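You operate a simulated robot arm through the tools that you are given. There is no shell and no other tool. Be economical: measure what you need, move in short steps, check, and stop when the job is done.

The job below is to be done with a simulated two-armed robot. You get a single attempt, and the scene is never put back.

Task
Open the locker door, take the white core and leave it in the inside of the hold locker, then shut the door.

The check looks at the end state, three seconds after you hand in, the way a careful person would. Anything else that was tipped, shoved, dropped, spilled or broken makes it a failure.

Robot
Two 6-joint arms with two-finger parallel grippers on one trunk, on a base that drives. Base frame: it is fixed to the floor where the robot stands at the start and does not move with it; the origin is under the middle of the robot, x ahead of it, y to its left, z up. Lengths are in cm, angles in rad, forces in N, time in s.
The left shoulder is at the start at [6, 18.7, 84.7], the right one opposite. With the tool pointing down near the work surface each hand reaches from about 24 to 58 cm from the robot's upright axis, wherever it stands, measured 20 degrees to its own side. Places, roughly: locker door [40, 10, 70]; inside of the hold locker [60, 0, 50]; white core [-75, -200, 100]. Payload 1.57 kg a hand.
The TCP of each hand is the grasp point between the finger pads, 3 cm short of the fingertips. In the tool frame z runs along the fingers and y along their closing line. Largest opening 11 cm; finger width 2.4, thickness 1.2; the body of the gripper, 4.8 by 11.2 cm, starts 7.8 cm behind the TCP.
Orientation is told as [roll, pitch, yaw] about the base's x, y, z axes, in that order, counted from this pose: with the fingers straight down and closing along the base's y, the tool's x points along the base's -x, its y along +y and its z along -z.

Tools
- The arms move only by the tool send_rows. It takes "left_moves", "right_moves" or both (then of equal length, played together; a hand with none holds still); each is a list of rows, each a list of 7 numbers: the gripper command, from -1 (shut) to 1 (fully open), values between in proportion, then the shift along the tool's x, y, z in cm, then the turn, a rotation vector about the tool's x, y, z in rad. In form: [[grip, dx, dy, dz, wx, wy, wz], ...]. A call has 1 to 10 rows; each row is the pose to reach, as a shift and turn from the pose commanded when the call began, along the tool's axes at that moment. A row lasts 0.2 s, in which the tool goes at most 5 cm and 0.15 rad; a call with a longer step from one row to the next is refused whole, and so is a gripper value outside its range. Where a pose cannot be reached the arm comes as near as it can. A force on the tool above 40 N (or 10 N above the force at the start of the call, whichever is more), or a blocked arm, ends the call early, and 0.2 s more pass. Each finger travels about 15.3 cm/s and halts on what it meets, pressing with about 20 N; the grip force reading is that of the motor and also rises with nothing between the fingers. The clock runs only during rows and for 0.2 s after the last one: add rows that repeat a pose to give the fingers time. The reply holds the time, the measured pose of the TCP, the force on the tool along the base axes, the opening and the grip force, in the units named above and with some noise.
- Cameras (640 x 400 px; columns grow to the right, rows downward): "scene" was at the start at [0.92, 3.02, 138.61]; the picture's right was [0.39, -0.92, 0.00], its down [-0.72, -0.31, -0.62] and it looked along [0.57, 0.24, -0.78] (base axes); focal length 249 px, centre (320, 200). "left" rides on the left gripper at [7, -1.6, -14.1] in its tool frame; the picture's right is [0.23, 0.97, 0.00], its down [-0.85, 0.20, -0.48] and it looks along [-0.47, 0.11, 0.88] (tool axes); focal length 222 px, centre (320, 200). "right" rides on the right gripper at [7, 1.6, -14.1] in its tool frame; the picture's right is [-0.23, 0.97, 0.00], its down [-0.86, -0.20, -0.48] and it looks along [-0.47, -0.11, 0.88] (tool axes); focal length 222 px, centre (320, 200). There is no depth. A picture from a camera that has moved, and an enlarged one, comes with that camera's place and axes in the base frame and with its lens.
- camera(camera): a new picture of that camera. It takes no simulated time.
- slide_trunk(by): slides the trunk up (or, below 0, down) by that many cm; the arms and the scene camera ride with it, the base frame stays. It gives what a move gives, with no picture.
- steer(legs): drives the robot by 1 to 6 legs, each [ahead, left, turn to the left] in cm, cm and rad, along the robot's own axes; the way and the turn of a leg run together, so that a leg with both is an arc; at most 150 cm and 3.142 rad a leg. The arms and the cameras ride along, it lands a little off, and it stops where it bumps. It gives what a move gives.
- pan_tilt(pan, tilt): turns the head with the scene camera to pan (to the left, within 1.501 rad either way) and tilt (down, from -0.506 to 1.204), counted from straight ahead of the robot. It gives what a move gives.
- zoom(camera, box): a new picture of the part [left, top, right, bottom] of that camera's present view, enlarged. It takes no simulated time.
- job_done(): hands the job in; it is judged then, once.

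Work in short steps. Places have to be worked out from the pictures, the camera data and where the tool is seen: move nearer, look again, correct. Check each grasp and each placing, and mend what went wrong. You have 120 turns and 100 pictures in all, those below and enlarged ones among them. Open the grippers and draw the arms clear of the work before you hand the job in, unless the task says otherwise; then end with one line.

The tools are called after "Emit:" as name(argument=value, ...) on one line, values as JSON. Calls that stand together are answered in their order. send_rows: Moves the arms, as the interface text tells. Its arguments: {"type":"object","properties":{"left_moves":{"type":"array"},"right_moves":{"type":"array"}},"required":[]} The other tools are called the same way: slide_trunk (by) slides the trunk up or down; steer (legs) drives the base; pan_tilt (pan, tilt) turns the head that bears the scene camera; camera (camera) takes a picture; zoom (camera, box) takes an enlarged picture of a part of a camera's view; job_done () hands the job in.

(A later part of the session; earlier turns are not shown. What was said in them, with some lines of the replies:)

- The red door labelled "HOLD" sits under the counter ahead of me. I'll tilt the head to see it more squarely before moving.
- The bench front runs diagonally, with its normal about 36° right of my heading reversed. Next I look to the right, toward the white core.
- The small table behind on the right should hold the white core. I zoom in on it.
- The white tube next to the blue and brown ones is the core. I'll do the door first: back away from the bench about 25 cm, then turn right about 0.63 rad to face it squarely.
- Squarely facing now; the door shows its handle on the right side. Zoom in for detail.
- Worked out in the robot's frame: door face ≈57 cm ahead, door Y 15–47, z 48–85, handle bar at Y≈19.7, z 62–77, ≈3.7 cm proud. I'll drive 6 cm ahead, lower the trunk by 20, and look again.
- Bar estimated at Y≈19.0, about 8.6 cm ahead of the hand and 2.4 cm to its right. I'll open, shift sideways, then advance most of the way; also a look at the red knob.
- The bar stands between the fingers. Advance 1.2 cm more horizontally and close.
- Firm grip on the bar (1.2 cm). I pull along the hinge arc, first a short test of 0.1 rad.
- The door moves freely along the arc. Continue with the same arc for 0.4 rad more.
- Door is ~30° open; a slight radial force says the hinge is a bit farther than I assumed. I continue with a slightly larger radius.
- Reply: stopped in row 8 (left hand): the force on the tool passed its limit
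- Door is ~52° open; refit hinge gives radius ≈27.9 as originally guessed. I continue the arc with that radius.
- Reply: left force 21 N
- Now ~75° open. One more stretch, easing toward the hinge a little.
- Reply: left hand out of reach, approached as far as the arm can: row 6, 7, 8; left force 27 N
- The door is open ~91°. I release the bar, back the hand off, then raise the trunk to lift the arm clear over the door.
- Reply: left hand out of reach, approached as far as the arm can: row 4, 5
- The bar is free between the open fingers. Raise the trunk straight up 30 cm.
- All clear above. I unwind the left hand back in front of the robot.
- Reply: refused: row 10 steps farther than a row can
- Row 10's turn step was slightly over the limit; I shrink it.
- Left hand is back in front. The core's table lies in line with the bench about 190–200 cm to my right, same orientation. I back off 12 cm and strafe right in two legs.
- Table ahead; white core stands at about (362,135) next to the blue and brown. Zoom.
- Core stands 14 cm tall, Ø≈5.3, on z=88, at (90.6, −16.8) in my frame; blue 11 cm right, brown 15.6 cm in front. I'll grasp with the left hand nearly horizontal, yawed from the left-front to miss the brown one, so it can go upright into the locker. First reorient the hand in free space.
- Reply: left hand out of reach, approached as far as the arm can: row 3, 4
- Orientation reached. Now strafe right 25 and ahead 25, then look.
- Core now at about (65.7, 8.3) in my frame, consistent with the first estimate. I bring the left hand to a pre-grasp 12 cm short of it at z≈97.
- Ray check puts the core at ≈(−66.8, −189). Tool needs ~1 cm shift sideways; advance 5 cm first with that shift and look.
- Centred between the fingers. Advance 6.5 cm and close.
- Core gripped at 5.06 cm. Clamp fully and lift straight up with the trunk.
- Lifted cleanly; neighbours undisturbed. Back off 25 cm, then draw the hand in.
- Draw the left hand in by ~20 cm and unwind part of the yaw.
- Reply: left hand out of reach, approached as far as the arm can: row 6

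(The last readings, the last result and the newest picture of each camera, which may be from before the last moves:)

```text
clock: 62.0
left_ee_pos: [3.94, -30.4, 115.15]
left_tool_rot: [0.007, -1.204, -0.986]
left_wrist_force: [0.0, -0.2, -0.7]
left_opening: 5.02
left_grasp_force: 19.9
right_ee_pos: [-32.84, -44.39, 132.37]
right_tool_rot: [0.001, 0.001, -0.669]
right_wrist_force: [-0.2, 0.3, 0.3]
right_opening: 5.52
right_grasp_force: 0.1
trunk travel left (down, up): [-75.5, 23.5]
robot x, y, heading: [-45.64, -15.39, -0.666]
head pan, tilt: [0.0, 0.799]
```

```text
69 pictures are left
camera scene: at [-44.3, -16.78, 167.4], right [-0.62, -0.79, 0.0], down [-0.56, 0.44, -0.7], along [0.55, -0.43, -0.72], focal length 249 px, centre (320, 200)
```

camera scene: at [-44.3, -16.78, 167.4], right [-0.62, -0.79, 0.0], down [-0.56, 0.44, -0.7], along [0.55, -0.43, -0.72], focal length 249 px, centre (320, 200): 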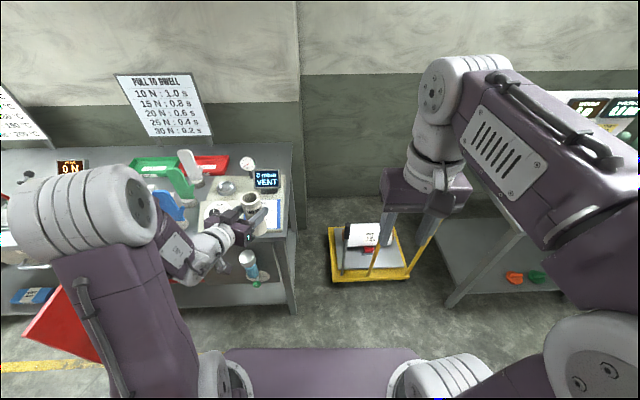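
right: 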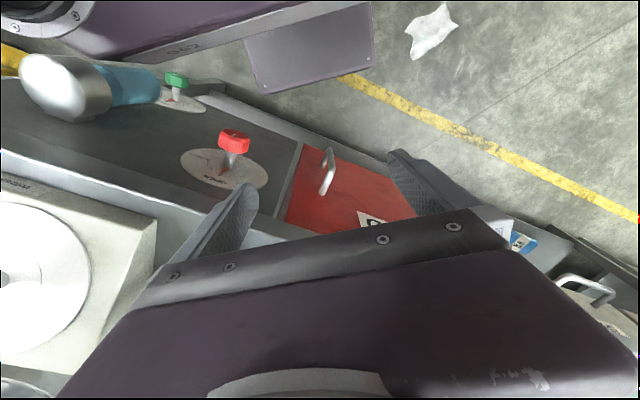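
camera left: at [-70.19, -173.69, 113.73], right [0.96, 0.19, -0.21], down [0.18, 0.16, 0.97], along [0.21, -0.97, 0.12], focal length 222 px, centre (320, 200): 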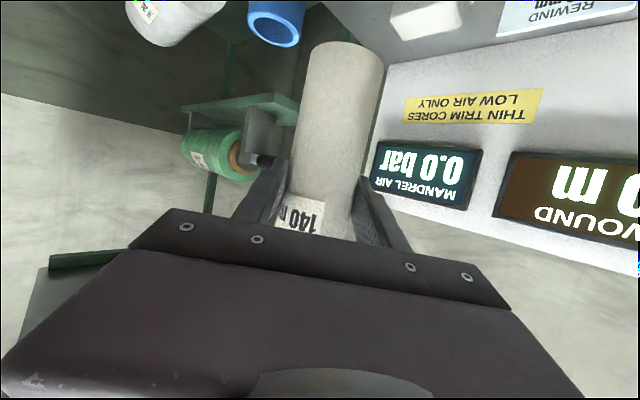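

Still holding the core. Correct heading slightly and strafe left ~52 cm to line up with the locker; then yaw the hand straight.

Emit:
steer(legs=[[0, 0, 0.034], [0, 52, 0]])

Emit:
send_rows(left_moves=[[-1, -0.5, 0, 1.2, -0.1, 0, -0.038], [-1, -0.9, 0, 2.4, -0.2, 0, -0.077], [-1, -1.4, 0, 3.6, -0.3, 0, -0.115], [-1, -1.7, 0, 4.7, -0.38, 0, -0.146]])

Emit:
camera(camera="scene")

```text
clock: 65.4
left_ee_pos: [34.98, 13.41, 115.17]
left_tool_rot: [0.006, -1.204, -0.948]
left_wrist_force: [-0.4, 0.4, -1.0]
left_opening: 5.0
left_grasp_force: 20.3
right_ee_pos: [-1.24, -2.09, 132.44]
right_tool_rot: [0.0, -0.002, -0.628]
right_wrist_force: [-0.4, 1.0, 0.2]
right_opening: 5.5
right_grasp_force: 0.1
trunk travel left (down, up): [-75.5, 23.5]
robot x, y, heading: [-14.97, 26.16, -0.63]
head pan, tilt: [0.0, 0.799]
```

```text
clock: 66.4
left_ee_pos: [42.44, 16.9, 116.88]
left_tool_rot: [-0.081, -1.192, -0.5]
left_wrist_force: [0.5, -0.4, -0.8]
left_opening: 5.04
left_grasp_force: 20.1
left hand out of reach, approached as far as the arm can: row 1, 2, 3, 4
right_ee_pos: [-1.17, -1.92, 132.44]
right_tool_rot: [0.001, -0.001, -0.627]
right_wrist_force: [-0.5, 0.1, 0.7]
right_opening: 5.51
right_grasp_force: 0.0
trunk travel left (down, up): [-75.5, 23.5]
robot x, y, heading: [-15.43, 26.2, -0.63]
head pan, tilt: [0.0, 0.799]
```

```text
68 pictures are left
camera scene: at [-13.68, 25.29, 167.41], right [-0.59, -0.81, 0.0], down [-0.58, 0.42, -0.7], along [0.56, -0.41, -0.72], focal length 249 px, centre (320, 200)
```

scene: 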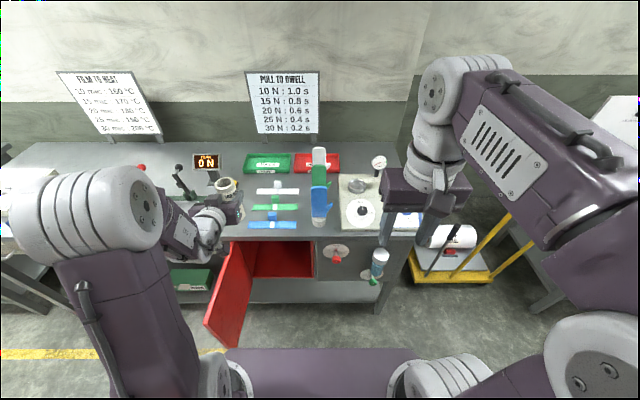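

Door remains open; robot well placed. Shift the hand right ~6.5 cm and slightly out so it's in comfortable reach and centred on the opening.

Emit:
send_rows(left_moves=[[-1, -0.4, -3, 1, 0, 0, 0], [-1, -0.8, -6, 2, 0, 0, 0], [-1, -1.1, -6.5, 2.8, 0, 0, 0]])

```text
clock: 67.2
left_ee_pos: [42.92, 15.9, 116.69]
left_tool_rot: [-0.07, -1.192, -0.523]
left_wrist_force: [0.3, -0.4, -1.4]
left_opening: 5.05
left_grasp_force: 19.7
left hand out of reach, approached as far as the arm can: row 1, 2, 3
right_ee_pos: [-1.25, -2.07, 132.38]
right_tool_rot: [0.0, 0.0, -0.628]
right_wrist_force: [-0.9, -0.5, 0.8]
right_opening: 5.49
right_grasp_force: 0.0
trunk travel left (down, up): [-75.5, 23.5]
robot x, y, heading: [-15.72, 26.55, -0.631]
head pan, tilt: [0.0, 0.799]
```

That pose is too close to the shoulder; extend forward ~8 cm (still above everything on the bench edge).

Emit:
send_rows(left_moves=[[-1, -1, 0, 2.6, 0, 0, 0], [-1, -2, 0, 5.2, 0, 0, 0], [-1, -2.9, 0, 7.5, 0, 0, 0]])

```text
clock: 68.0
left_ee_pos: [49.89, 11.94, 116.69]
left_tool_rot: [-0.088, -1.191, -0.503]
left_wrist_force: [-0.2, -0.1, -0.5]
left_opening: 5.05
left_grasp_force: 19.5
left hand out of reach, approached as far as the arm can: row 1, 2, 3
right_ee_pos: [-1.22, -2.05, 132.38]
right_tool_rot: [0.001, 0.0, -0.628]
right_wrist_force: [0.8, -0.6, -0.3]
right_opening: 5.5
right_grasp_force: 0.1
trunk travel left (down, up): [-75.5, 23.5]
robot x, y, heading: [-15.27, 26.21, -0.626]
head pan, tilt: [0.0, 0.799]
```

Rotating the hand's yaw back toward the right should free it from the limit. I yaw −0.4 and shift right 8 cm.

Emit:
send_rows(left_moves=[[-1, 0, -2, 0, 0.093, 0, 0.037], [-1, 0, -4, 0, 0.186, 0, 0.074], [-1, 0, -6, 0, 0.279, 0, 0.111], [-1, 0, -8, 0, 0.372, 0, 0.148]])

Emit:
camera(camera="left")

Emit:
camera(camera="scene")

```text
clock: 69.0
left_ee_pos: [45.49, 5.01, 117.03]
left_tool_rot: [-0.072, -1.203, -0.911]
left_wrist_force: [0.1, 0.6, 0.0]
left_opening: 5.04
left_grasp_force: 20.0
right_ee_pos: [-1.11, -2.03, 132.49]
right_tool_rot: [0.001, 0.001, -0.629]
right_wrist_force: [-0.1, -0.1, 0.2]
right_opening: 5.5
right_grasp_force: 0.0
trunk travel left (down, up): [-75.5, 23.5]
robot x, y, heading: [-15.29, 26.45, -0.623]
head pan, tilt: [0.0, 0.799]
```

```text
67 pictures are left
camera left: at [35.21, 17.29, 115.58], right [0.76, 0.61, -0.24], down [0.11, 0.24, 0.96], along [0.64, -0.76, 0.12], focal length 222 px, centre (320, 200)
```

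left: 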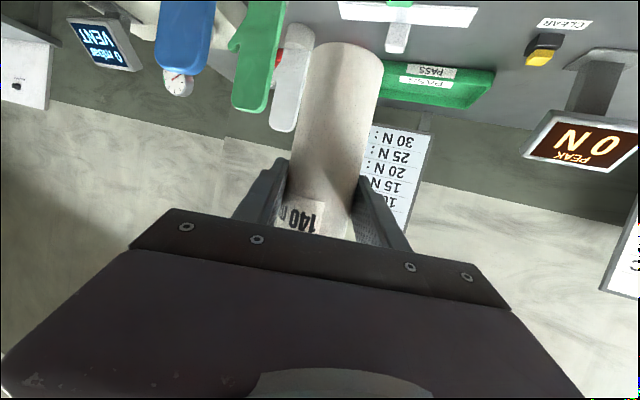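

```text
66 pictures are left
camera scene: at [-13.65, 25.17, 167.4], right [-0.59, -0.81, 0.0], down [-0.58, 0.42, -0.7], along [0.56, -0.41, -0.72], focal length 249 px, centre (320, 200)
```

scene: 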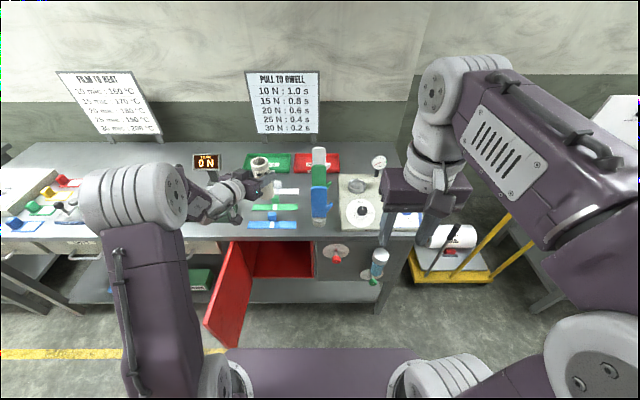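

Pose reached; the core is upright. Back off 14 cm, lower the trunk ~54 cm in front of the opening, and look.

Emit:
steer(legs=[[-14, 0, 0]])

Emit:
slide_trunk(by=-52)

Emit:
camera(camera="scene")

Emit:
camera(camera="left")

```text
clock: 70.4
left_ee_pos: [34.21, 13.39, 116.92]
left_tool_rot: [-0.073, -1.202, -0.905]
left_wrist_force: [-0.5, 0.6, -0.2]
left_opening: 5.04
left_grasp_force: 20.2
right_ee_pos: [-12.52, 6.13, 132.52]
right_tool_rot: [0.0, 0.002, -0.627]
right_wrist_force: [0.1, 0.3, 0.0]
right_opening: 5.51
right_grasp_force: 0.0
trunk travel left (down, up): [-75.5, 23.5]
robot x, y, heading: [-26.39, 34.56, -0.619]
head pan, tilt: [0.0, 0.799]
```

```text
refused: -52 is not a number from -40 to 40
```

```text
65 pictures are left
camera scene: at [-24.85, 33.33, 167.4], right [-0.59, -0.81, 0.0], down [-0.58, 0.42, -0.7], along [0.56, -0.41, -0.72], focal length 249 px, centre (320, 200)
```

scene: 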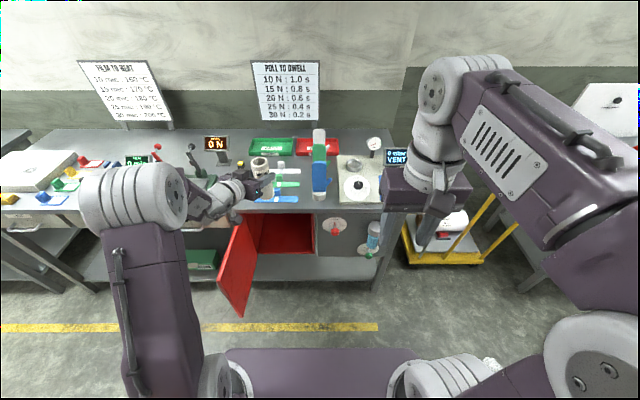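

```text
64 pictures are left
camera left: at [23.94, 25.51, 115.49], right [0.76, 0.61, -0.24], down [0.11, 0.24, 0.96], along [0.65, -0.75, 0.12], focal length 222 px, centre (320, 200)
```

left: 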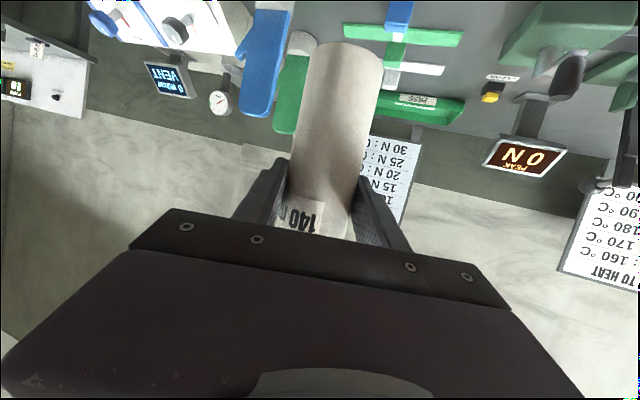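

Hand is at X'≈20, Y'≈31 in the bench frame — right in front of the opening. Lower in two moves.

Emit:
slide_trunk(by=-35)

Emit:
slide_trunk(by=-18)

Emit:
camera(camera="scene")

Emit:
camera(camera="left")

```text
clock: 73.8
left_ee_pos: [34.03, 13.48, 82.0]
left_tool_rot: [-0.072, -1.204, -0.907]
left_wrist_force: [0.9, 1.4, -0.4]
left_opening: 5.01
left_grasp_force: 19.6
right_ee_pos: [-12.56, 6.4, 97.46]
right_tool_rot: [0.0, 0.0, -0.627]
right_wrist_force: [-1.0, 0.6, -0.6]
right_opening: 5.5
right_grasp_force: 0.0
trunk travel left (down, up): [-40.5, 58.5]
robot x, y, heading: [-26.31, 35.01, -0.628]
head pan, tilt: [0.0, 0.799]
```

```text
clock: 75.8
left_ee_pos: [34.08, 13.56, 63.95]
left_tool_rot: [-0.072, -1.207, -0.907]
left_wrist_force: [0.4, 0.8, -0.6]
left_opening: 5.04
left_grasp_force: 20.3
right_ee_pos: [-12.56, 6.33, 79.47]
right_tool_rot: [0.001, 0.0, -0.626]
right_wrist_force: [0.0, 0.0, 0.4]
right_opening: 5.5
right_grasp_force: 0.1
trunk travel left (down, up): [-22.5, 76.5]
robot x, y, heading: [-26.57, 34.56, -0.62]
head pan, tilt: [0.0, 0.799]
```

```text
63 pictures are left
camera scene: at [-25.11, 33.5, 114.41], right [-0.59, -0.81, 0.0], down [-0.58, 0.42, -0.7], along [0.56, -0.41, -0.72], focal length 249 px, centre (320, 200)
```

scene: 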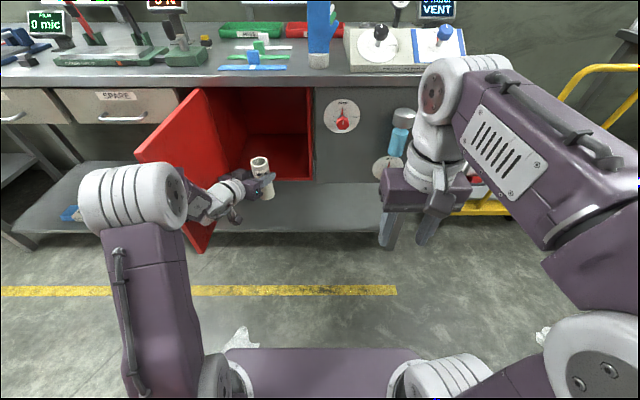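

```text
62 pictures are left
camera left: at [23.77, 25.63, 62.59], right [0.76, 0.61, -0.24], down [0.11, 0.24, 0.96], along [0.65, -0.75, 0.12], focal length 222 px, centre (320, 200)
```

left: 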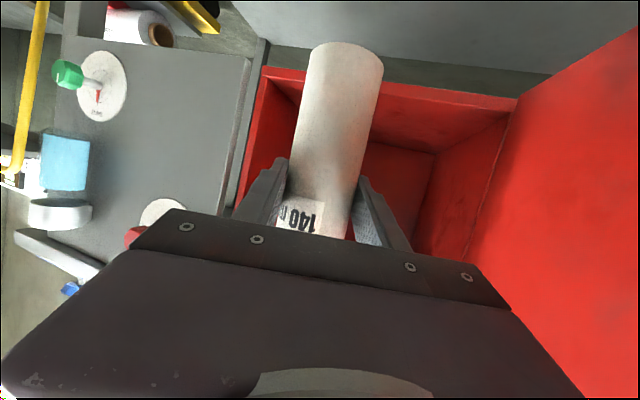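

Zoom into the locker to judge floor height, depth and clearances.

Emit:
zoom(camera="scene", box=[130, 75, 338, 205])

```text
3.08 times, centred on (234, 140) of scene
camera zoom: at [-25.11, 33.5, 114.41], right [-0.59, -0.81, 0.0], down [-0.58, 0.42, -0.7], along [0.56, -0.41, -0.72], focal length 765 px, centre (585, 385)
```

zoom: 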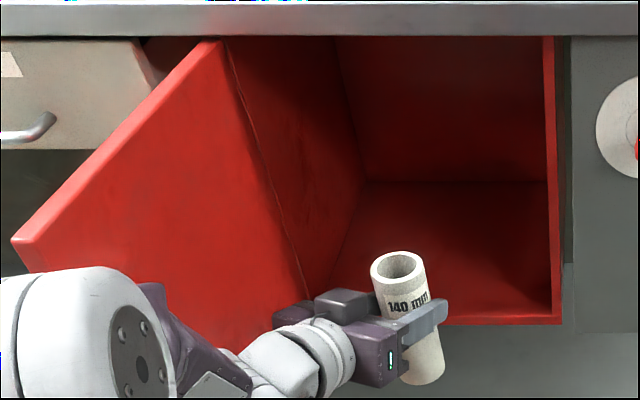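

Locker floor ≈z 52, back wall X'≈63, opening Y' 17–47. Raise 4 cm for clearance and drive in halfway, then look.

Emit:
slide_trunk(by=4)

Emit:
steer(legs=[[14, -1, 0]])

Emit:
camera(camera="scene")

Emit:
camera(camera="left")

```text
clock: 76.6
left_ee_pos: [34.12, 13.48, 67.98]
left_tool_rot: [-0.072, -1.204, -0.906]
left_wrist_force: [-0.3, 0.2, -0.3]
left_opening: 5.07
left_grasp_force: 20.5
right_ee_pos: [-12.59, 6.13, 83.44]
right_tool_rot: [0.001, -0.001, -0.626]
right_wrist_force: [-1.1, -0.4, -0.6]
right_opening: 5.48
right_grasp_force: 0.1
trunk travel left (down, up): [-26.5, 72.5]
robot x, y, heading: [-26.55, 34.75, -0.628]
head pan, tilt: [0.0, 0.799]
```

```text
clock: 78.0
left_ee_pos: [44.86, 4.47, 67.97]
left_tool_rot: [-0.074, -1.203, -0.907]
left_wrist_force: [0.4, 0.0, -0.1]
left_opening: 5.05
left_grasp_force: 19.1
right_ee_pos: [-1.82, -2.8, 83.43]
right_tool_rot: [0.0, 0.003, -0.628]
right_wrist_force: [0.0, -0.5, 0.0]
right_opening: 5.47
right_grasp_force: 0.0
trunk travel left (down, up): [-26.5, 72.5]
robot x, y, heading: [-15.96, 25.7, -0.626]
head pan, tilt: [0.0, 0.799]
```

```text
60 pictures are left
camera scene: at [-14.26, 24.41, 118.4], right [-0.59, -0.81, 0.0], down [-0.58, 0.42, -0.7], along [0.56, -0.41, -0.72], focal length 249 px, centre (320, 200)
```

scene: 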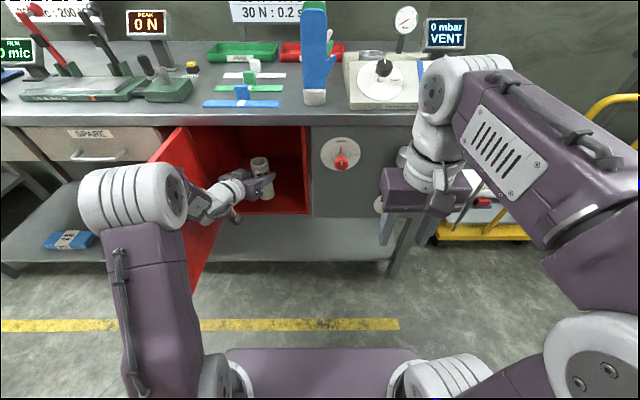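

```text
59 pictures are left
camera left: at [34.57, 16.55, 66.54], right [0.76, 0.61, -0.24], down [0.11, 0.24, 0.96], along [0.65, -0.75, 0.12], focal length 222 px, centre (320, 200)
```

left: 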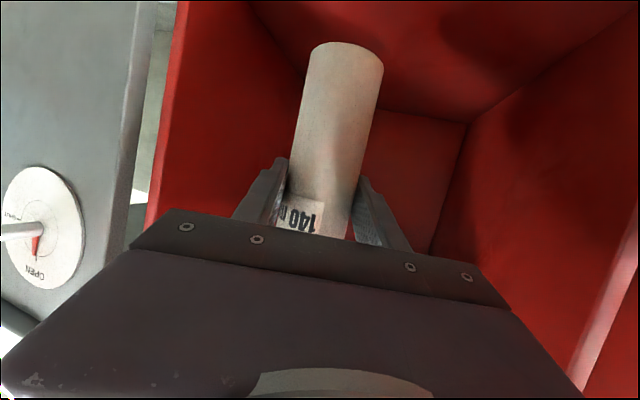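

Just entering, well centred. Drive 12 cm more.

Emit:
steer(legs=[[12, 0, 0]])

Emit:
camera(camera="scene")

Emit:
camera(camera="left")

```text
clock: 79.2
left_ee_pos: [54.47, -2.72, 67.99]
left_tool_rot: [-0.072, -1.202, -0.908]
left_wrist_force: [-0.9, -0.3, -0.5]
left_opening: 5.06
left_grasp_force: 20.3
right_ee_pos: [7.94, -9.76, 83.48]
right_tool_rot: [0.0, 0.001, -0.627]
right_wrist_force: [1.3, 0.5, -1.0]
right_opening: 5.5
right_grasp_force: 0.0
trunk travel left (down, up): [-26.5, 72.5]
robot x, y, heading: [-6.27, 18.47, -0.629]
head pan, tilt: [0.0, 0.799]
```

```text
58 pictures are left
camera scene: at [-4.55, 17.37, 118.4], right [-0.59, -0.81, 0.0], down [-0.58, 0.42, -0.7], along [0.56, -0.41, -0.72], focal length 249 px, centre (320, 200)
```

scene: 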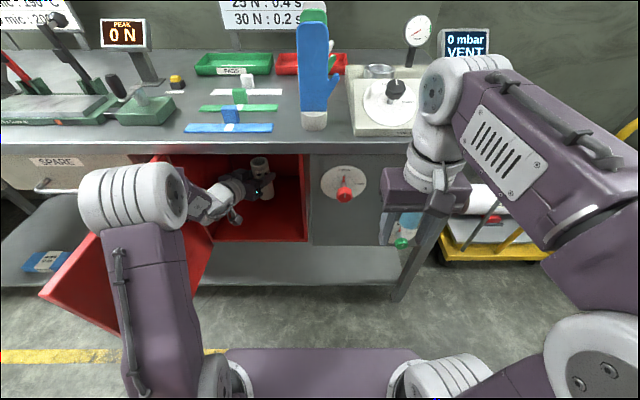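

```text
57 pictures are left
camera left: at [44.28, 9.52, 66.53], right [0.76, 0.61, -0.24], down [0.11, 0.24, 0.96], along [0.65, -0.75, 0.12], focal length 222 px, centre (320, 200)
```

left: 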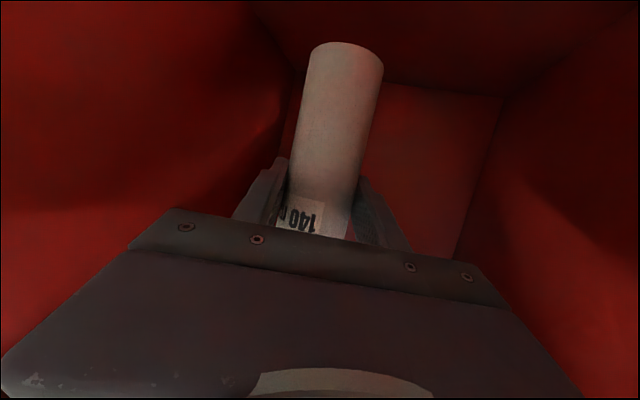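

Inside at X'≈45.6, Y'≈30. Lower with the arm in small rows, watching the wrist force.

Emit:
send_rows(left_moves=[[-1, 0.93, 0, 0.36, 0, 0, 0], [-1, 1.87, 0, 0.72, 0, 0, 0], [-1, 2.8, 0, 1.07, 0, 0, 0], [-1, 3.74, 0, 1.43, 0, 0, 0], [-1, 4.2, 0, 1.61, 0, 0, 0], [-1, 4.67, 0, 1.79, 0, 0, 0]])

Emit:
camera(camera="left")

Emit:
zoom(camera="scene", box=[190, 140, 318, 220])

```text
clock: 80.6
left_ee_pos: [54.49, -2.62, 62.9]
left_tool_rot: [-0.073, -1.204, -0.908]
left_wrist_force: [-0.1, 0.3, -0.6]
left_opening: 5.03
left_grasp_force: 19.9
right_ee_pos: [7.92, -9.82, 83.52]
right_tool_rot: [0.0, 0.0, -0.629]
right_wrist_force: [0.2, -0.9, 0.3]
right_opening: 5.51
right_grasp_force: 0.0
trunk travel left (down, up): [-26.5, 72.5]
robot x, y, heading: [-6.2, 18.49, -0.625]
head pan, tilt: [0.0, 0.799]
```

```text
56 pictures are left
camera left: at [44.18, 9.47, 61.58], right [0.76, 0.61, -0.24], down [0.11, 0.24, 0.96], along [0.65, -0.75, 0.12], focal length 222 px, centre (320, 200)
```

left: 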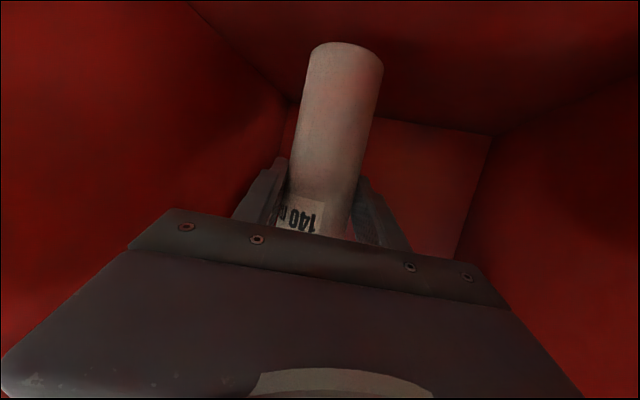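

```text
5.00 times, centred on (254, 180) of scene
camera zoom: at [-4.63, 17.42, 118.4], right [-0.59, -0.81, 0.0], down [-0.58, 0.42, -0.7], along [0.56, -0.41, -0.72], focal length 1243 px, centre (650, 300)
```

zoom: 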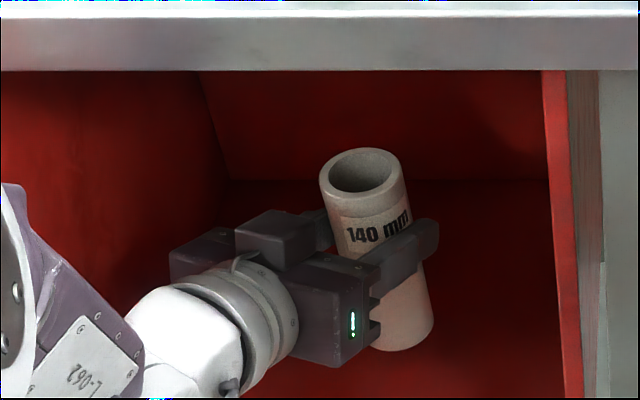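

No contact yet. Continue lowering 1 cm in quarter-cm rows.

Emit:
send_rows(left_moves=[[-1, 0.23, 0, 0.09, 0, 0, 0], [-1, 0.47, 0, 0.18, 0, 0, 0], [-1, 0.7, 0, 0.27, 0, 0, 0], [-1, 0.93, 0, 0.36, 0, 0, 0]])

```text
clock: 81.6
left_ee_pos: [54.43, -2.76, 62.04]
left_tool_rot: [-0.074, -1.205, -0.904]
left_wrist_force: [1.1, -0.3, -0.4]
left_opening: 5.07
left_grasp_force: 19.8
right_ee_pos: [7.88, -9.75, 83.45]
right_tool_rot: [0.0, -0.001, -0.628]
right_wrist_force: [-0.4, -0.2, 0.7]
right_opening: 5.51
right_grasp_force: 0.0
trunk travel left (down, up): [-26.5, 72.5]
robot x, y, heading: [-6.36, 18.42, -0.624]
head pan, tilt: [0.0, 0.799]
```

Still free; another 1 cm.

Emit:
send_rows(left_moves=[[-1, 0.23, 0, 0.09, 0, 0, 0], [-1, 0.47, 0, 0.18, 0, 0, 0], [-1, 0.7, 0, 0.27, 0, 0, 0], [-1, 0.93, 0, 0.36, 0, 0, 0]])

```text
clock: 82.6
left_ee_pos: [54.36, -2.72, 60.92]
left_tool_rot: [-0.073, -1.204, -0.909]
left_wrist_force: [0.1, -0.1, -1.2]
left_opening: 5.04
left_grasp_force: 20.1
right_ee_pos: [7.86, -9.81, 83.39]
right_tool_rot: [-0.002, 0.0, -0.628]
right_wrist_force: [-0.8, -0.7, 0.0]
right_opening: 5.5
right_grasp_force: 0.0
trunk travel left (down, up): [-26.5, 72.5]
robot x, y, heading: [-5.95, 18.93, -0.625]
head pan, tilt: [0.0, 0.799]
```

Core bottom ≈51.7 and no contact yet; continue.

Emit:
send_rows(left_moves=[[-1, 0.23, 0, 0.09, 0, 0, 0], [-1, 0.47, 0, 0.18, 0, 0, 0], [-1, 0.7, 0, 0.27, 0, 0, 0]])

Emit:
zoom(camera="scene", box=[190, 150, 318, 230])

```text
clock: 83.4
left_ee_pos: [54.41, -2.69, 60.74]
left_tool_rot: [-0.062, -1.213, -0.917]
left_wrist_force: [-0.6, 0.3, 17.1]
left_opening: 5.04
left_grasp_force: 20.2
right_ee_pos: [7.59, -9.69, 83.6]
right_tool_rot: [-0.001, -0.001, -0.628]
right_wrist_force: [-0.8, -0.4, 0.1]
right_opening: 5.47
right_grasp_force: 0.0
trunk travel left (down, up): [-26.5, 72.5]
robot x, y, heading: [-6.24, 18.85, -0.62]
head pan, tilt: [0.0, 0.799]
```

```text
5.00 times, centred on (254, 190) of scene
camera zoom: at [-4.9, 17.52, 118.44], right [-0.59, -0.81, 0.0], down [-0.58, 0.42, -0.7], along [0.57, -0.41, -0.72], focal length 1243 px, centre (650, 250)
```

zoom: 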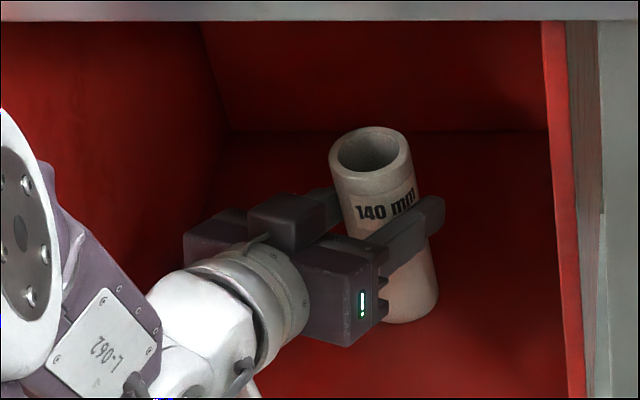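

Contact: 17 N upward at core-bottom ≈51.5, matching the floor estimate. Ease up slightly, then release gently.

Emit:
send_rows(left_moves=[[-1, -0.4, 0, -0.15, 0, 0, 0], [-1, -0.4, 0, -0.15, 0, 0, 0], [-0.3, -0.4, 0, -0.15, 0, 0, 0], [0.0, -0.4, 0, -0.15, 0, 0, 0], [0.2, -0.4, 0, -0.15, 0, 0, 0], [0.4, -0.4, 0, -0.15, 0, 0, 0], [0.4, -0.4, 0, -0.15, 0, 0, 0]])

Emit:
camera(camera="left")

Emit:
zoom(camera="scene", box=[190, 150, 318, 230])

```text
clock: 85.0
left_ee_pos: [54.36, -2.71, 60.73]
left_tool_rot: [-0.071, -1.205, -0.908]
left_wrist_force: [-0.4, 0.7, -0.3]
left_opening: 7.67
left_grasp_force: 0.2
right_ee_pos: [7.89, -9.7, 83.36]
right_tool_rot: [0.0, 0.0, -0.629]
right_wrist_force: [0.8, 0.6, -0.9]
right_opening: 5.48
right_grasp_force: 0.0
trunk travel left (down, up): [-26.5, 72.5]
robot x, y, heading: [-6.35, 18.67, -0.625]
head pan, tilt: [0.0, 0.799]
```

```text
53 pictures are left
camera left: at [44.09, 9.42, 59.29], right [0.76, 0.61, -0.24], down [0.11, 0.24, 0.96], along [0.65, -0.75, 0.12], focal length 222 px, centre (320, 200)
```

left: 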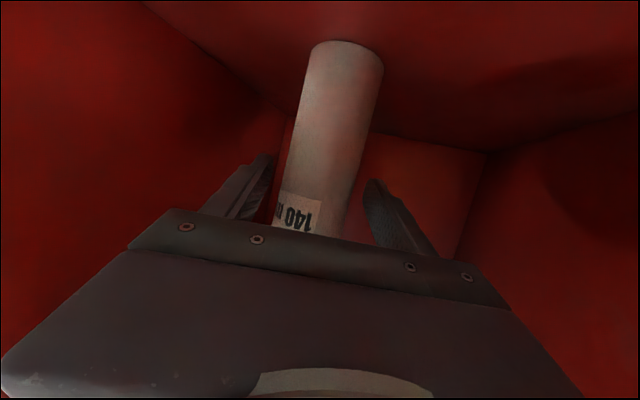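

```text
5.00 times, centred on (254, 190) of scene
camera zoom: at [-4.64, 17.43, 118.4], right [-0.59, -0.81, 0.0], down [-0.58, 0.42, -0.7], along [0.56, -0.41, -0.72], focal length 1243 px, centre (650, 250)
```

zoom: 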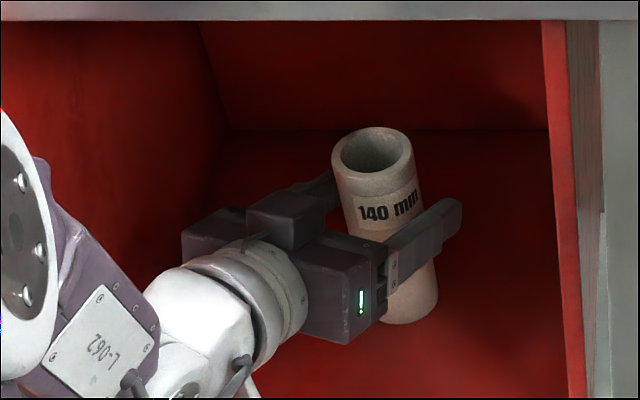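

The core stands free in the locker. Withdraw the fingers along the tool's own line 8 cm.

Emit:
send_rows(left_moves=[[0.4, 0.7, 0, -1.87, 0, 0, 0], [0.4, 1.44, 0, -3.73, 0, 0, 0], [0.4, 2.16, 0, -5.6, 0, 0, 0], [0.4, 2.88, 0, -7.46, 0, 0, 0]])

Emit:
camera(camera="left")

```text
clock: 86.0
left_ee_pos: [49.8, 3.96, 60.74]
left_tool_rot: [-0.072, -1.205, -0.906]
left_wrist_force: [0.2, 1.0, 0.3]
left_opening: 7.7
left_grasp_force: 0.1
right_ee_pos: [7.8, -9.8, 83.43]
right_tool_rot: [0.001, 0.0, -0.629]
right_wrist_force: [0.0, -0.9, 0.9]
right_opening: 5.5
right_grasp_force: 0.0
trunk travel left (down, up): [-26.5, 72.5]
robot x, y, heading: [-6.22, 18.6, -0.63]
head pan, tilt: [0.0, 0.799]
```

```text
51 pictures are left
camera left: at [39.52, 16.08, 59.33], right [0.76, 0.61, -0.24], down [0.11, 0.24, 0.96], along [0.65, -0.75, 0.12], focal length 222 px, centre (320, 200)
```

left: 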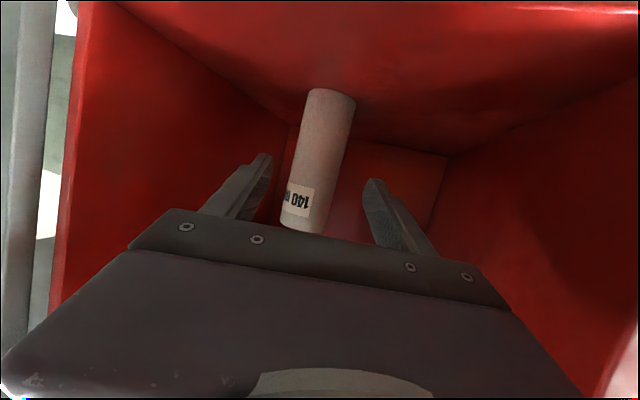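

The core stands clear of the fingers. Back the robot straight out 28 cm, then check the scene.

Emit:
steer(legs=[[-28, 0, 0]])

Emit:
slide_trunk(by=40)

Emit:
camera(camera="scene")

```text
clock: 88.0
left_ee_pos: [26.94, 20.52, 60.73]
left_tool_rot: [-0.071, -1.204, -0.908]
left_wrist_force: [0.2, -0.4, -0.1]
left_opening: 7.71
left_grasp_force: 0.1
right_ee_pos: [-15.11, 6.96, 83.5]
right_tool_rot: [0.0, 0.0, -0.627]
right_wrist_force: [-0.1, 0.3, 0.2]
right_opening: 5.51
right_grasp_force: 0.1
trunk travel left (down, up): [-26.5, 72.5]
robot x, y, heading: [-29.63, 35.25, -0.627]
head pan, tilt: [0.0, 0.799]
```

```text
clock: 91.8
left_ee_pos: [26.94, 20.54, 100.72]
left_tool_rot: [-0.072, -1.206, -0.907]
left_wrist_force: [-0.1, -0.3, 0.1]
left_opening: 7.7
left_grasp_force: 0.2
right_ee_pos: [-15.06, 6.79, 123.4]
right_tool_rot: [-0.001, 0.001, -0.626]
right_wrist_force: [0.3, 0.1, 0.2]
right_opening: 5.49
right_grasp_force: 0.0
trunk travel left (down, up): [-66.5, 32.5]
robot x, y, heading: [-29.0, 35.23, -0.63]
head pan, tilt: [0.0, 0.799]
```

```text
50 pictures are left
camera scene: at [-27.53, 34.02, 158.4], right [-0.59, -0.81, 0.0], down [-0.58, 0.42, -0.7], along [0.56, -0.41, -0.72], focal length 249 px, centre (320, 200)
```

scene: 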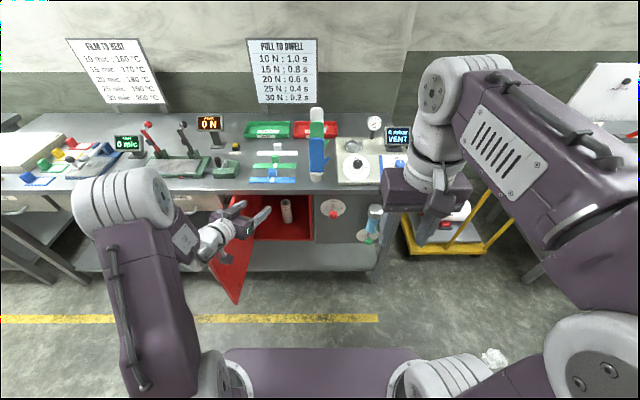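

The core is visible standing in the locker. Close the left gripper, yaw it right, and move left past the door above its top.

Emit:
send_rows(left_moves=[[0, -0.3, -1.7, 0.8, 0.086, 0, 0.033], [-0.5, -0.6, -3.3, 1.6, 0.171, 0, 0.067], [-1, -0.9, -5, 2.4, 0.257, 0, 0.1], [-1, -1.2, -6.7, 3.2, 0.342, 0, 0.133], [-1, -1.5, -8.3, 4, 0.428, 0, 0.167], [-1, -1.8, -10, 4.8, 0.513, 0, 0.2]])

Emit:
steer(legs=[[-4, 42, 0]])

Emit:
camera(camera="scene")

```text
clock: 93.2
left_ee_pos: [21.55, 10.57, 100.85]
left_tool_rot: [-0.054, -1.217, -1.477]
left_wrist_force: [0.1, 1.7, 0.4]
left_opening: 0.0
left_grasp_force: 19.5
right_ee_pos: [-15.1, 6.84, 123.35]
right_tool_rot: [0.0, 0.0, -0.628]
right_wrist_force: [-0.6, -0.3, 0.0]
right_opening: 5.51
right_grasp_force: 0.1
trunk travel left (down, up): [-66.5, 32.5]
robot x, y, heading: [-29.4, 35.18, -0.627]
head pan, tilt: [0.0, 0.799]
```

```text
clock: 95.8
left_ee_pos: [42.98, 47.08, 101.0]
left_tool_rot: [-0.054, -1.215, -1.475]
left_wrist_force: [-0.9, -0.3, 0.0]
left_opening: 0.0
left_grasp_force: 20.4
right_ee_pos: [6.33, 43.0, 123.38]
right_tool_rot: [0.0, -0.001, -0.628]
right_wrist_force: [-0.4, -0.7, -0.7]
right_opening: 5.51
right_grasp_force: 0.1
trunk travel left (down, up): [-66.5, 32.5]
robot x, y, heading: [-7.66, 71.46, -0.627]
head pan, tilt: [0.0, 0.799]
```

```text
49 pictures are left
camera scene: at [-6.17, 70.3, 158.41], right [-0.59, -0.81, 0.0], down [-0.58, 0.42, -0.7], along [0.56, -0.41, -0.72], focal length 249 px, centre (320, 200)
```

scene: 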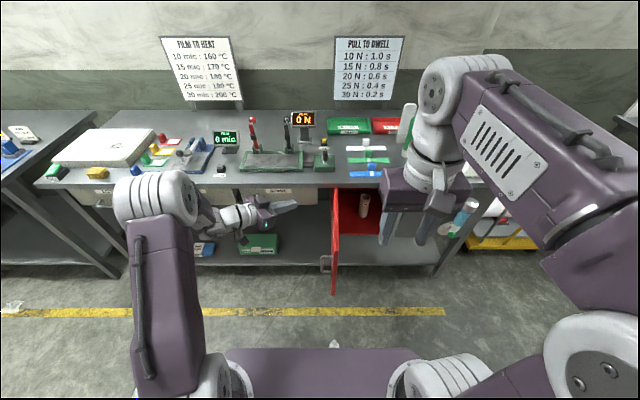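

Hand is left of the door at Y'≈63, X'≈7. Lower so the fingertips are at about z 56, below the handle.

Emit:
slide_trunk(by=-40)

Emit:
slide_trunk(by=-5)

Emit:
camera(camera="scene")

Emit:
camera(camera="left")

```text
clock: 99.6
left_ee_pos: [42.93, 47.0, 60.94]
left_tool_rot: [-0.053, -1.217, -1.476]
left_wrist_force: [-0.2, 0.5, 0.4]
left_opening: 0.0
left_grasp_force: 20.2
right_ee_pos: [6.38, 43.09, 83.47]
right_tool_rot: [0.001, 0.0, -0.629]
right_wrist_force: [0.0, 0.3, 0.1]
right_opening: 5.52
right_grasp_force: 0.0
trunk travel left (down, up): [-26.5, 72.5]
robot x, y, heading: [-7.85, 71.33, -0.63]
head pan, tilt: [0.0, 0.799]
```

```text
clock: 100.5
left_ee_pos: [43.01, 46.83, 56.0]
left_tool_rot: [-0.054, -1.217, -1.476]
left_wrist_force: [0.3, 0.3, 0.6]
left_opening: 0.0
left_grasp_force: 20.0
right_ee_pos: [6.45, 43.12, 78.46]
right_tool_rot: [0.0, 0.001, -0.63]
right_wrist_force: [-0.1, -0.6, 0.3]
right_opening: 5.49
right_grasp_force: 0.1
trunk travel left (down, up): [-21.5, 77.5]
robot x, y, heading: [-7.52, 71.13, -0.627]
head pan, tilt: [0.0, 0.799]
```

```text
48 pictures are left
camera scene: at [-6.16, 70.35, 113.41], right [-0.59, -0.81, 0.0], down [-0.58, 0.42, -0.7], along [0.56, -0.41, -0.72], focal length 249 px, centre (320, 200)
```

scene: 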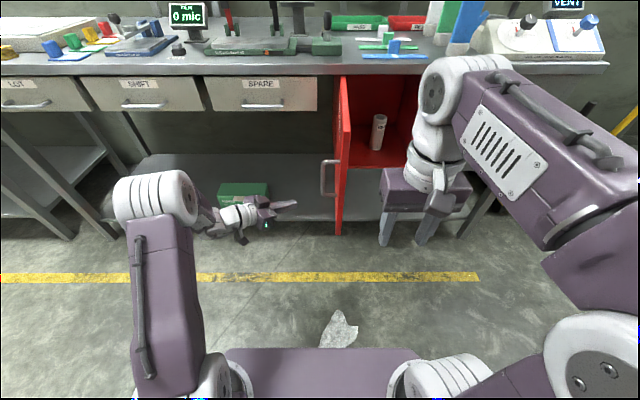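

```text
47 pictures are left
camera left: at [40.47, 62.62, 54.36], right [0.97, 0.12, -0.23], down [0.21, 0.16, 0.96], along [0.15, -0.98, 0.13], focal length 222 px, centre (320, 200)
```

left: 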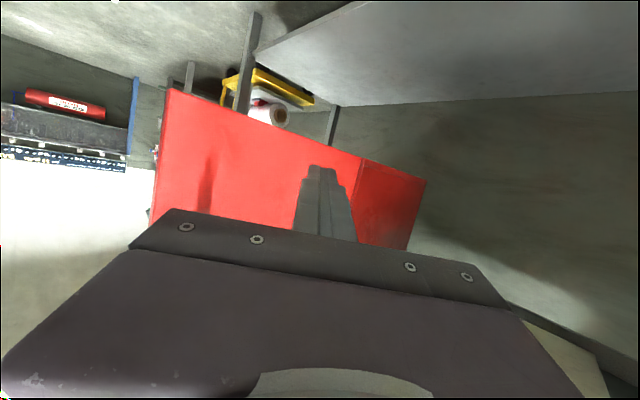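

Positioned left of the door. Strafe right 14 cm to make contact and start swinging it.

Emit:
steer(legs=[[0, -12, 0], [1, -5, 0]])

Emit:
camera(camera="scene")

```text
clock: 102.3
left_ee_pos: [33.74, 32.61, 55.96]
left_tool_rot: [-0.055, -1.218, -1.476]
left_wrist_force: [-0.6, -0.3, 0.1]
left_opening: 0.0
left_grasp_force: 20.1
right_ee_pos: [-2.95, 28.63, 78.49]
right_tool_rot: [0.001, 0.0, -0.625]
right_wrist_force: [1.1, -0.3, -0.1]
right_opening: 5.47
right_grasp_force: 0.0
trunk travel left (down, up): [-21.5, 77.5]
robot x, y, heading: [-17.3, 57.23, -0.628]
head pan, tilt: [0.0, 0.799]
```

```text
46 pictures are left
camera scene: at [-15.4, 55.82, 113.4], right [-0.59, -0.81, 0.0], down [-0.58, 0.42, -0.7], along [0.57, -0.41, -0.72], focal length 249 px, centre (320, 200)
```

scene: 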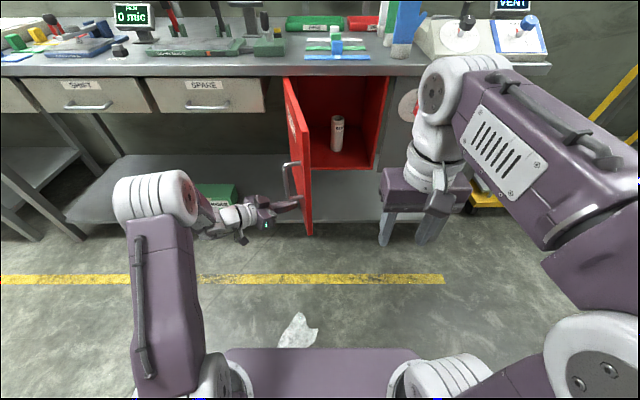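

Contact made; door is beginning to swing. Follow the arc: forward and right.

Emit:
steer(legs=[[2, -7, 0], [4, -5, 0], [4.5, -3.5, 0]])

Emit:
camera(camera="scene")

```text
clock: 104.5
left_ee_pos: [33.11, 13.85, 56.0]
left_tool_rot: [-0.056, -1.215, -1.474]
left_wrist_force: [0.0, -0.6, -0.6]
left_opening: 0.0
left_grasp_force: 20.0
right_ee_pos: [-3.43, 9.82, 78.47]
right_tool_rot: [0.0, -0.001, -0.625]
right_wrist_force: [-0.5, 0.1, 0.6]
right_opening: 5.47
right_grasp_force: 0.1
trunk travel left (down, up): [-21.5, 77.5]
robot x, y, heading: [-17.59, 38.17, -0.629]
head pan, tilt: [0.0, 0.799]
```

```text
45 pictures are left
camera scene: at [-15.9, 37.05, 113.4], right [-0.59, -0.81, 0.0], down [-0.58, 0.42, -0.7], along [0.56, -0.41, -0.72], focal length 249 px, centre (320, 200)
```

scene: 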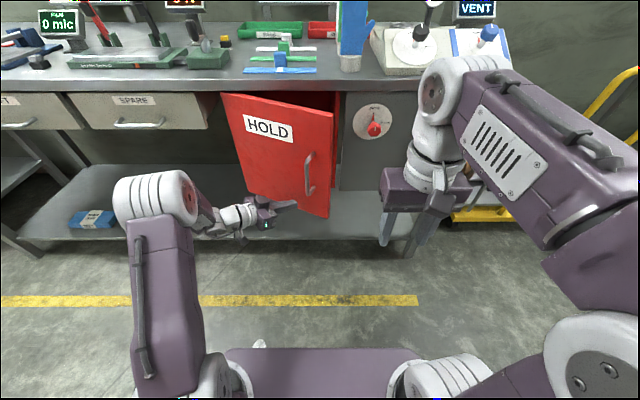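

Door about 30° from shut. Continue forward ~9 cm.

Emit:
steer(legs=[[5, -2, 0], [4, -0.5, 0]])

Emit:
camera(camera="scene")

```text
clock: 105.9
left_ee_pos: [39.03, 6.35, 55.97]
left_tool_rot: [-0.055, -1.216, -1.473]
left_wrist_force: [0.5, 0.0, -0.5]
left_opening: 0.0
left_grasp_force: 19.9
right_ee_pos: [2.52, 2.61, 78.5]
right_tool_rot: [0.002, 0.0, -0.625]
right_wrist_force: [-0.8, -0.4, 0.4]
right_opening: 5.51
right_grasp_force: 0.1
trunk travel left (down, up): [-21.5, 77.5]
robot x, y, heading: [-11.65, 31.09, -0.627]
head pan, tilt: [0.0, 0.799]
```

```text
44 pictures are left
camera scene: at [-10.01, 29.74, 113.4], right [-0.59, -0.81, 0.0], down [-0.58, 0.42, -0.7], along [0.56, -0.41, -0.72], focal length 249 px, centre (320, 200)
```

scene: 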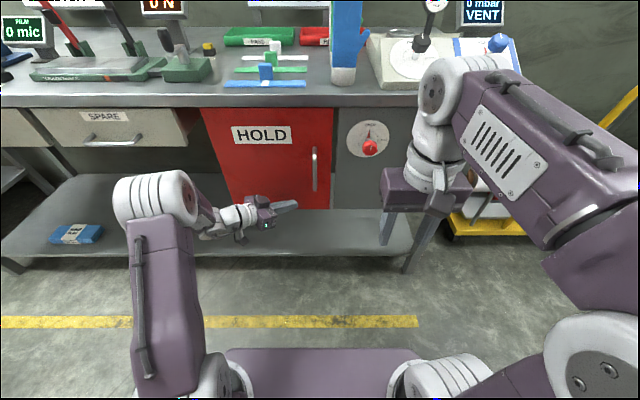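

Nearly shut. Push the last bit with the arm in half-cm rows so force is monitored.

Emit:
send_rows(left_moves=[[-1, -0.12, 0.37, 0.31, 0, 0, 0], [-1, -0.23, 0.75, 0.62, 0, 0, 0], [-1, -0.35, 1.12, 0.93, 0, 0, 0], [-1, -0.46, 1.5, 1.25, 0, 0, 0], [-1, -0.58, 1.87, 1.56, 0, 0, 0]])

Emit:
zoom(camera="scene", box=[180, 80, 372, 220])

```text
clock: 106.6
left_ee_pos: [39.52, 6.12, 55.94]
left_tool_rot: [-0.064, -1.214, -1.471]
left_wrist_force: [-10.8, 13.9, 7.6]
left_opening: 0.02
left_grasp_force: 20.3
right_ee_pos: [2.29, 2.8, 78.47]
right_tool_rot: [-0.001, -0.001, -0.624]
right_wrist_force: [0.5, -0.2, -0.2]
right_opening: 5.52
right_grasp_force: 0.2
trunk travel left (down, up): [-21.5, 77.5]
robot x, y, heading: [-11.64, 30.89, -0.625]
head pan, tilt: [0.0, 0.799]
stopped in row 3 (left hand): the force on the tool passed its limit (the readings are from after the stop); the commanded pose is now the measured one
```

```text
2.86 times, centred on (276, 150) of scene
camera zoom: at [-10.31, 30.04, 113.43], right [-0.58, -0.81, 0.0], down [-0.58, 0.42, -0.7], along [0.57, -0.41, -0.72], focal length 710 px, centre (446, 343)
```

zoom: 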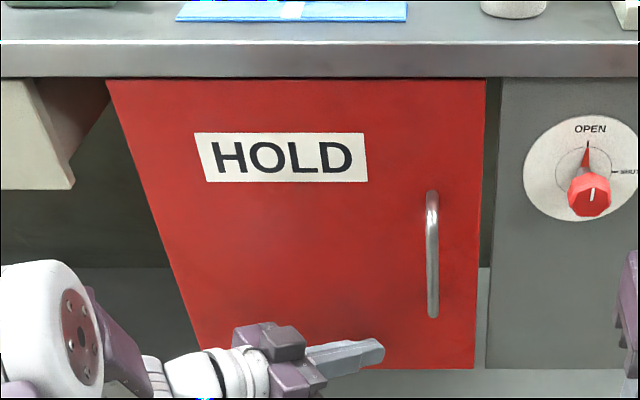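

Door is against its stop (force limit hit) and looks flush. Back the robot away and open the gripper, then verify.

Emit:
steer(legs=[[-22, 0, 0]])

Emit:
send_rows(left_moves=[[0, 0, 0, 0, 0, 0, 0], [0.5, 0, 0, 0, 0, 0, 0], [0.5, 0, 0, 0, 0, 0, 0]])

Emit:
camera(camera="scene")

Emit:
zoom(camera="scene", box=[200, 60, 380, 180])

```text
clock: 108.3
left_ee_pos: [21.8, 18.92, 55.78]
left_tool_rot: [-0.068, -1.211, -1.467]
left_wrist_force: [0.3, 0.2, 0.6]
left_opening: 0.01
left_grasp_force: 19.6
right_ee_pos: [-15.43, 15.71, 78.45]
right_tool_rot: [0.0, 0.001, -0.625]
right_wrist_force: [0.7, -0.2, -0.7]
right_opening: 5.49
right_grasp_force: 0.0
trunk travel left (down, up): [-21.5, 77.5]
robot x, y, heading: [-29.88, 43.82, -0.624]
head pan, tilt: [0.0, 0.799]
```

```text
clock: 109.1
left_ee_pos: [21.81, 18.86, 55.66]
left_tool_rot: [-0.069, -1.212, -1.466]
left_wrist_force: [-0.9, 0.0, 0.8]
left_opening: 8.26
left_grasp_force: 0.0
right_ee_pos: [-15.57, 15.55, 78.33]
right_tool_rot: [-0.001, -0.001, -0.622]
right_wrist_force: [1.1, 0.3, 0.1]
right_opening: 5.48
right_grasp_force: 0.1
trunk travel left (down, up): [-21.5, 77.5]
robot x, y, heading: [-29.75, 43.84, -0.625]
head pan, tilt: [0.0, 0.799]
```

```text
42 pictures are left
camera scene: at [-28.03, 42.74, 113.4], right [-0.58, -0.81, 0.0], down [-0.58, 0.42, -0.7], along [0.57, -0.41, -0.72], focal length 249 px, centre (320, 200)
```

scene: 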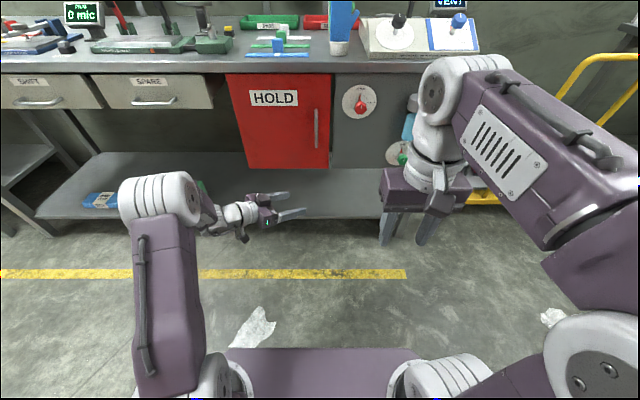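

```text
3.33 times, centred on (290, 120) of scene
camera zoom: at [-28.03, 42.74, 113.4], right [-0.58, -0.81, 0.0], down [-0.58, 0.42, -0.7], along [0.57, -0.41, -0.72], focal length 829 px, centre (420, 467)
```

zoom: 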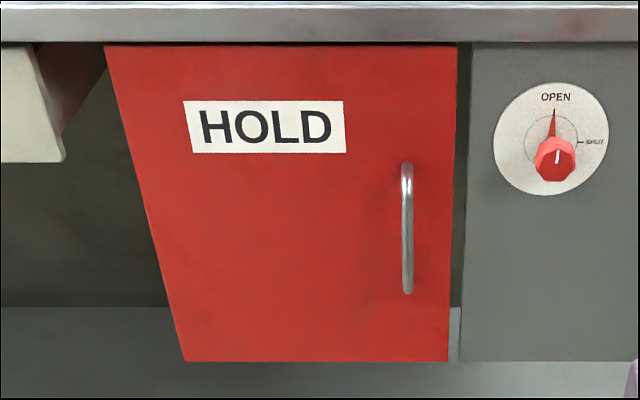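

The door is flush: its top and bottom edges run parallel to the bench, as at the start. Both arms are clear, so I hand in.

Emit:
job_done()

```text
The job is handed in.
```

The white core was standing upright inside the hold locker when I backed out, the door is pushed shut against its stop, and I saw nothing else disturbed.
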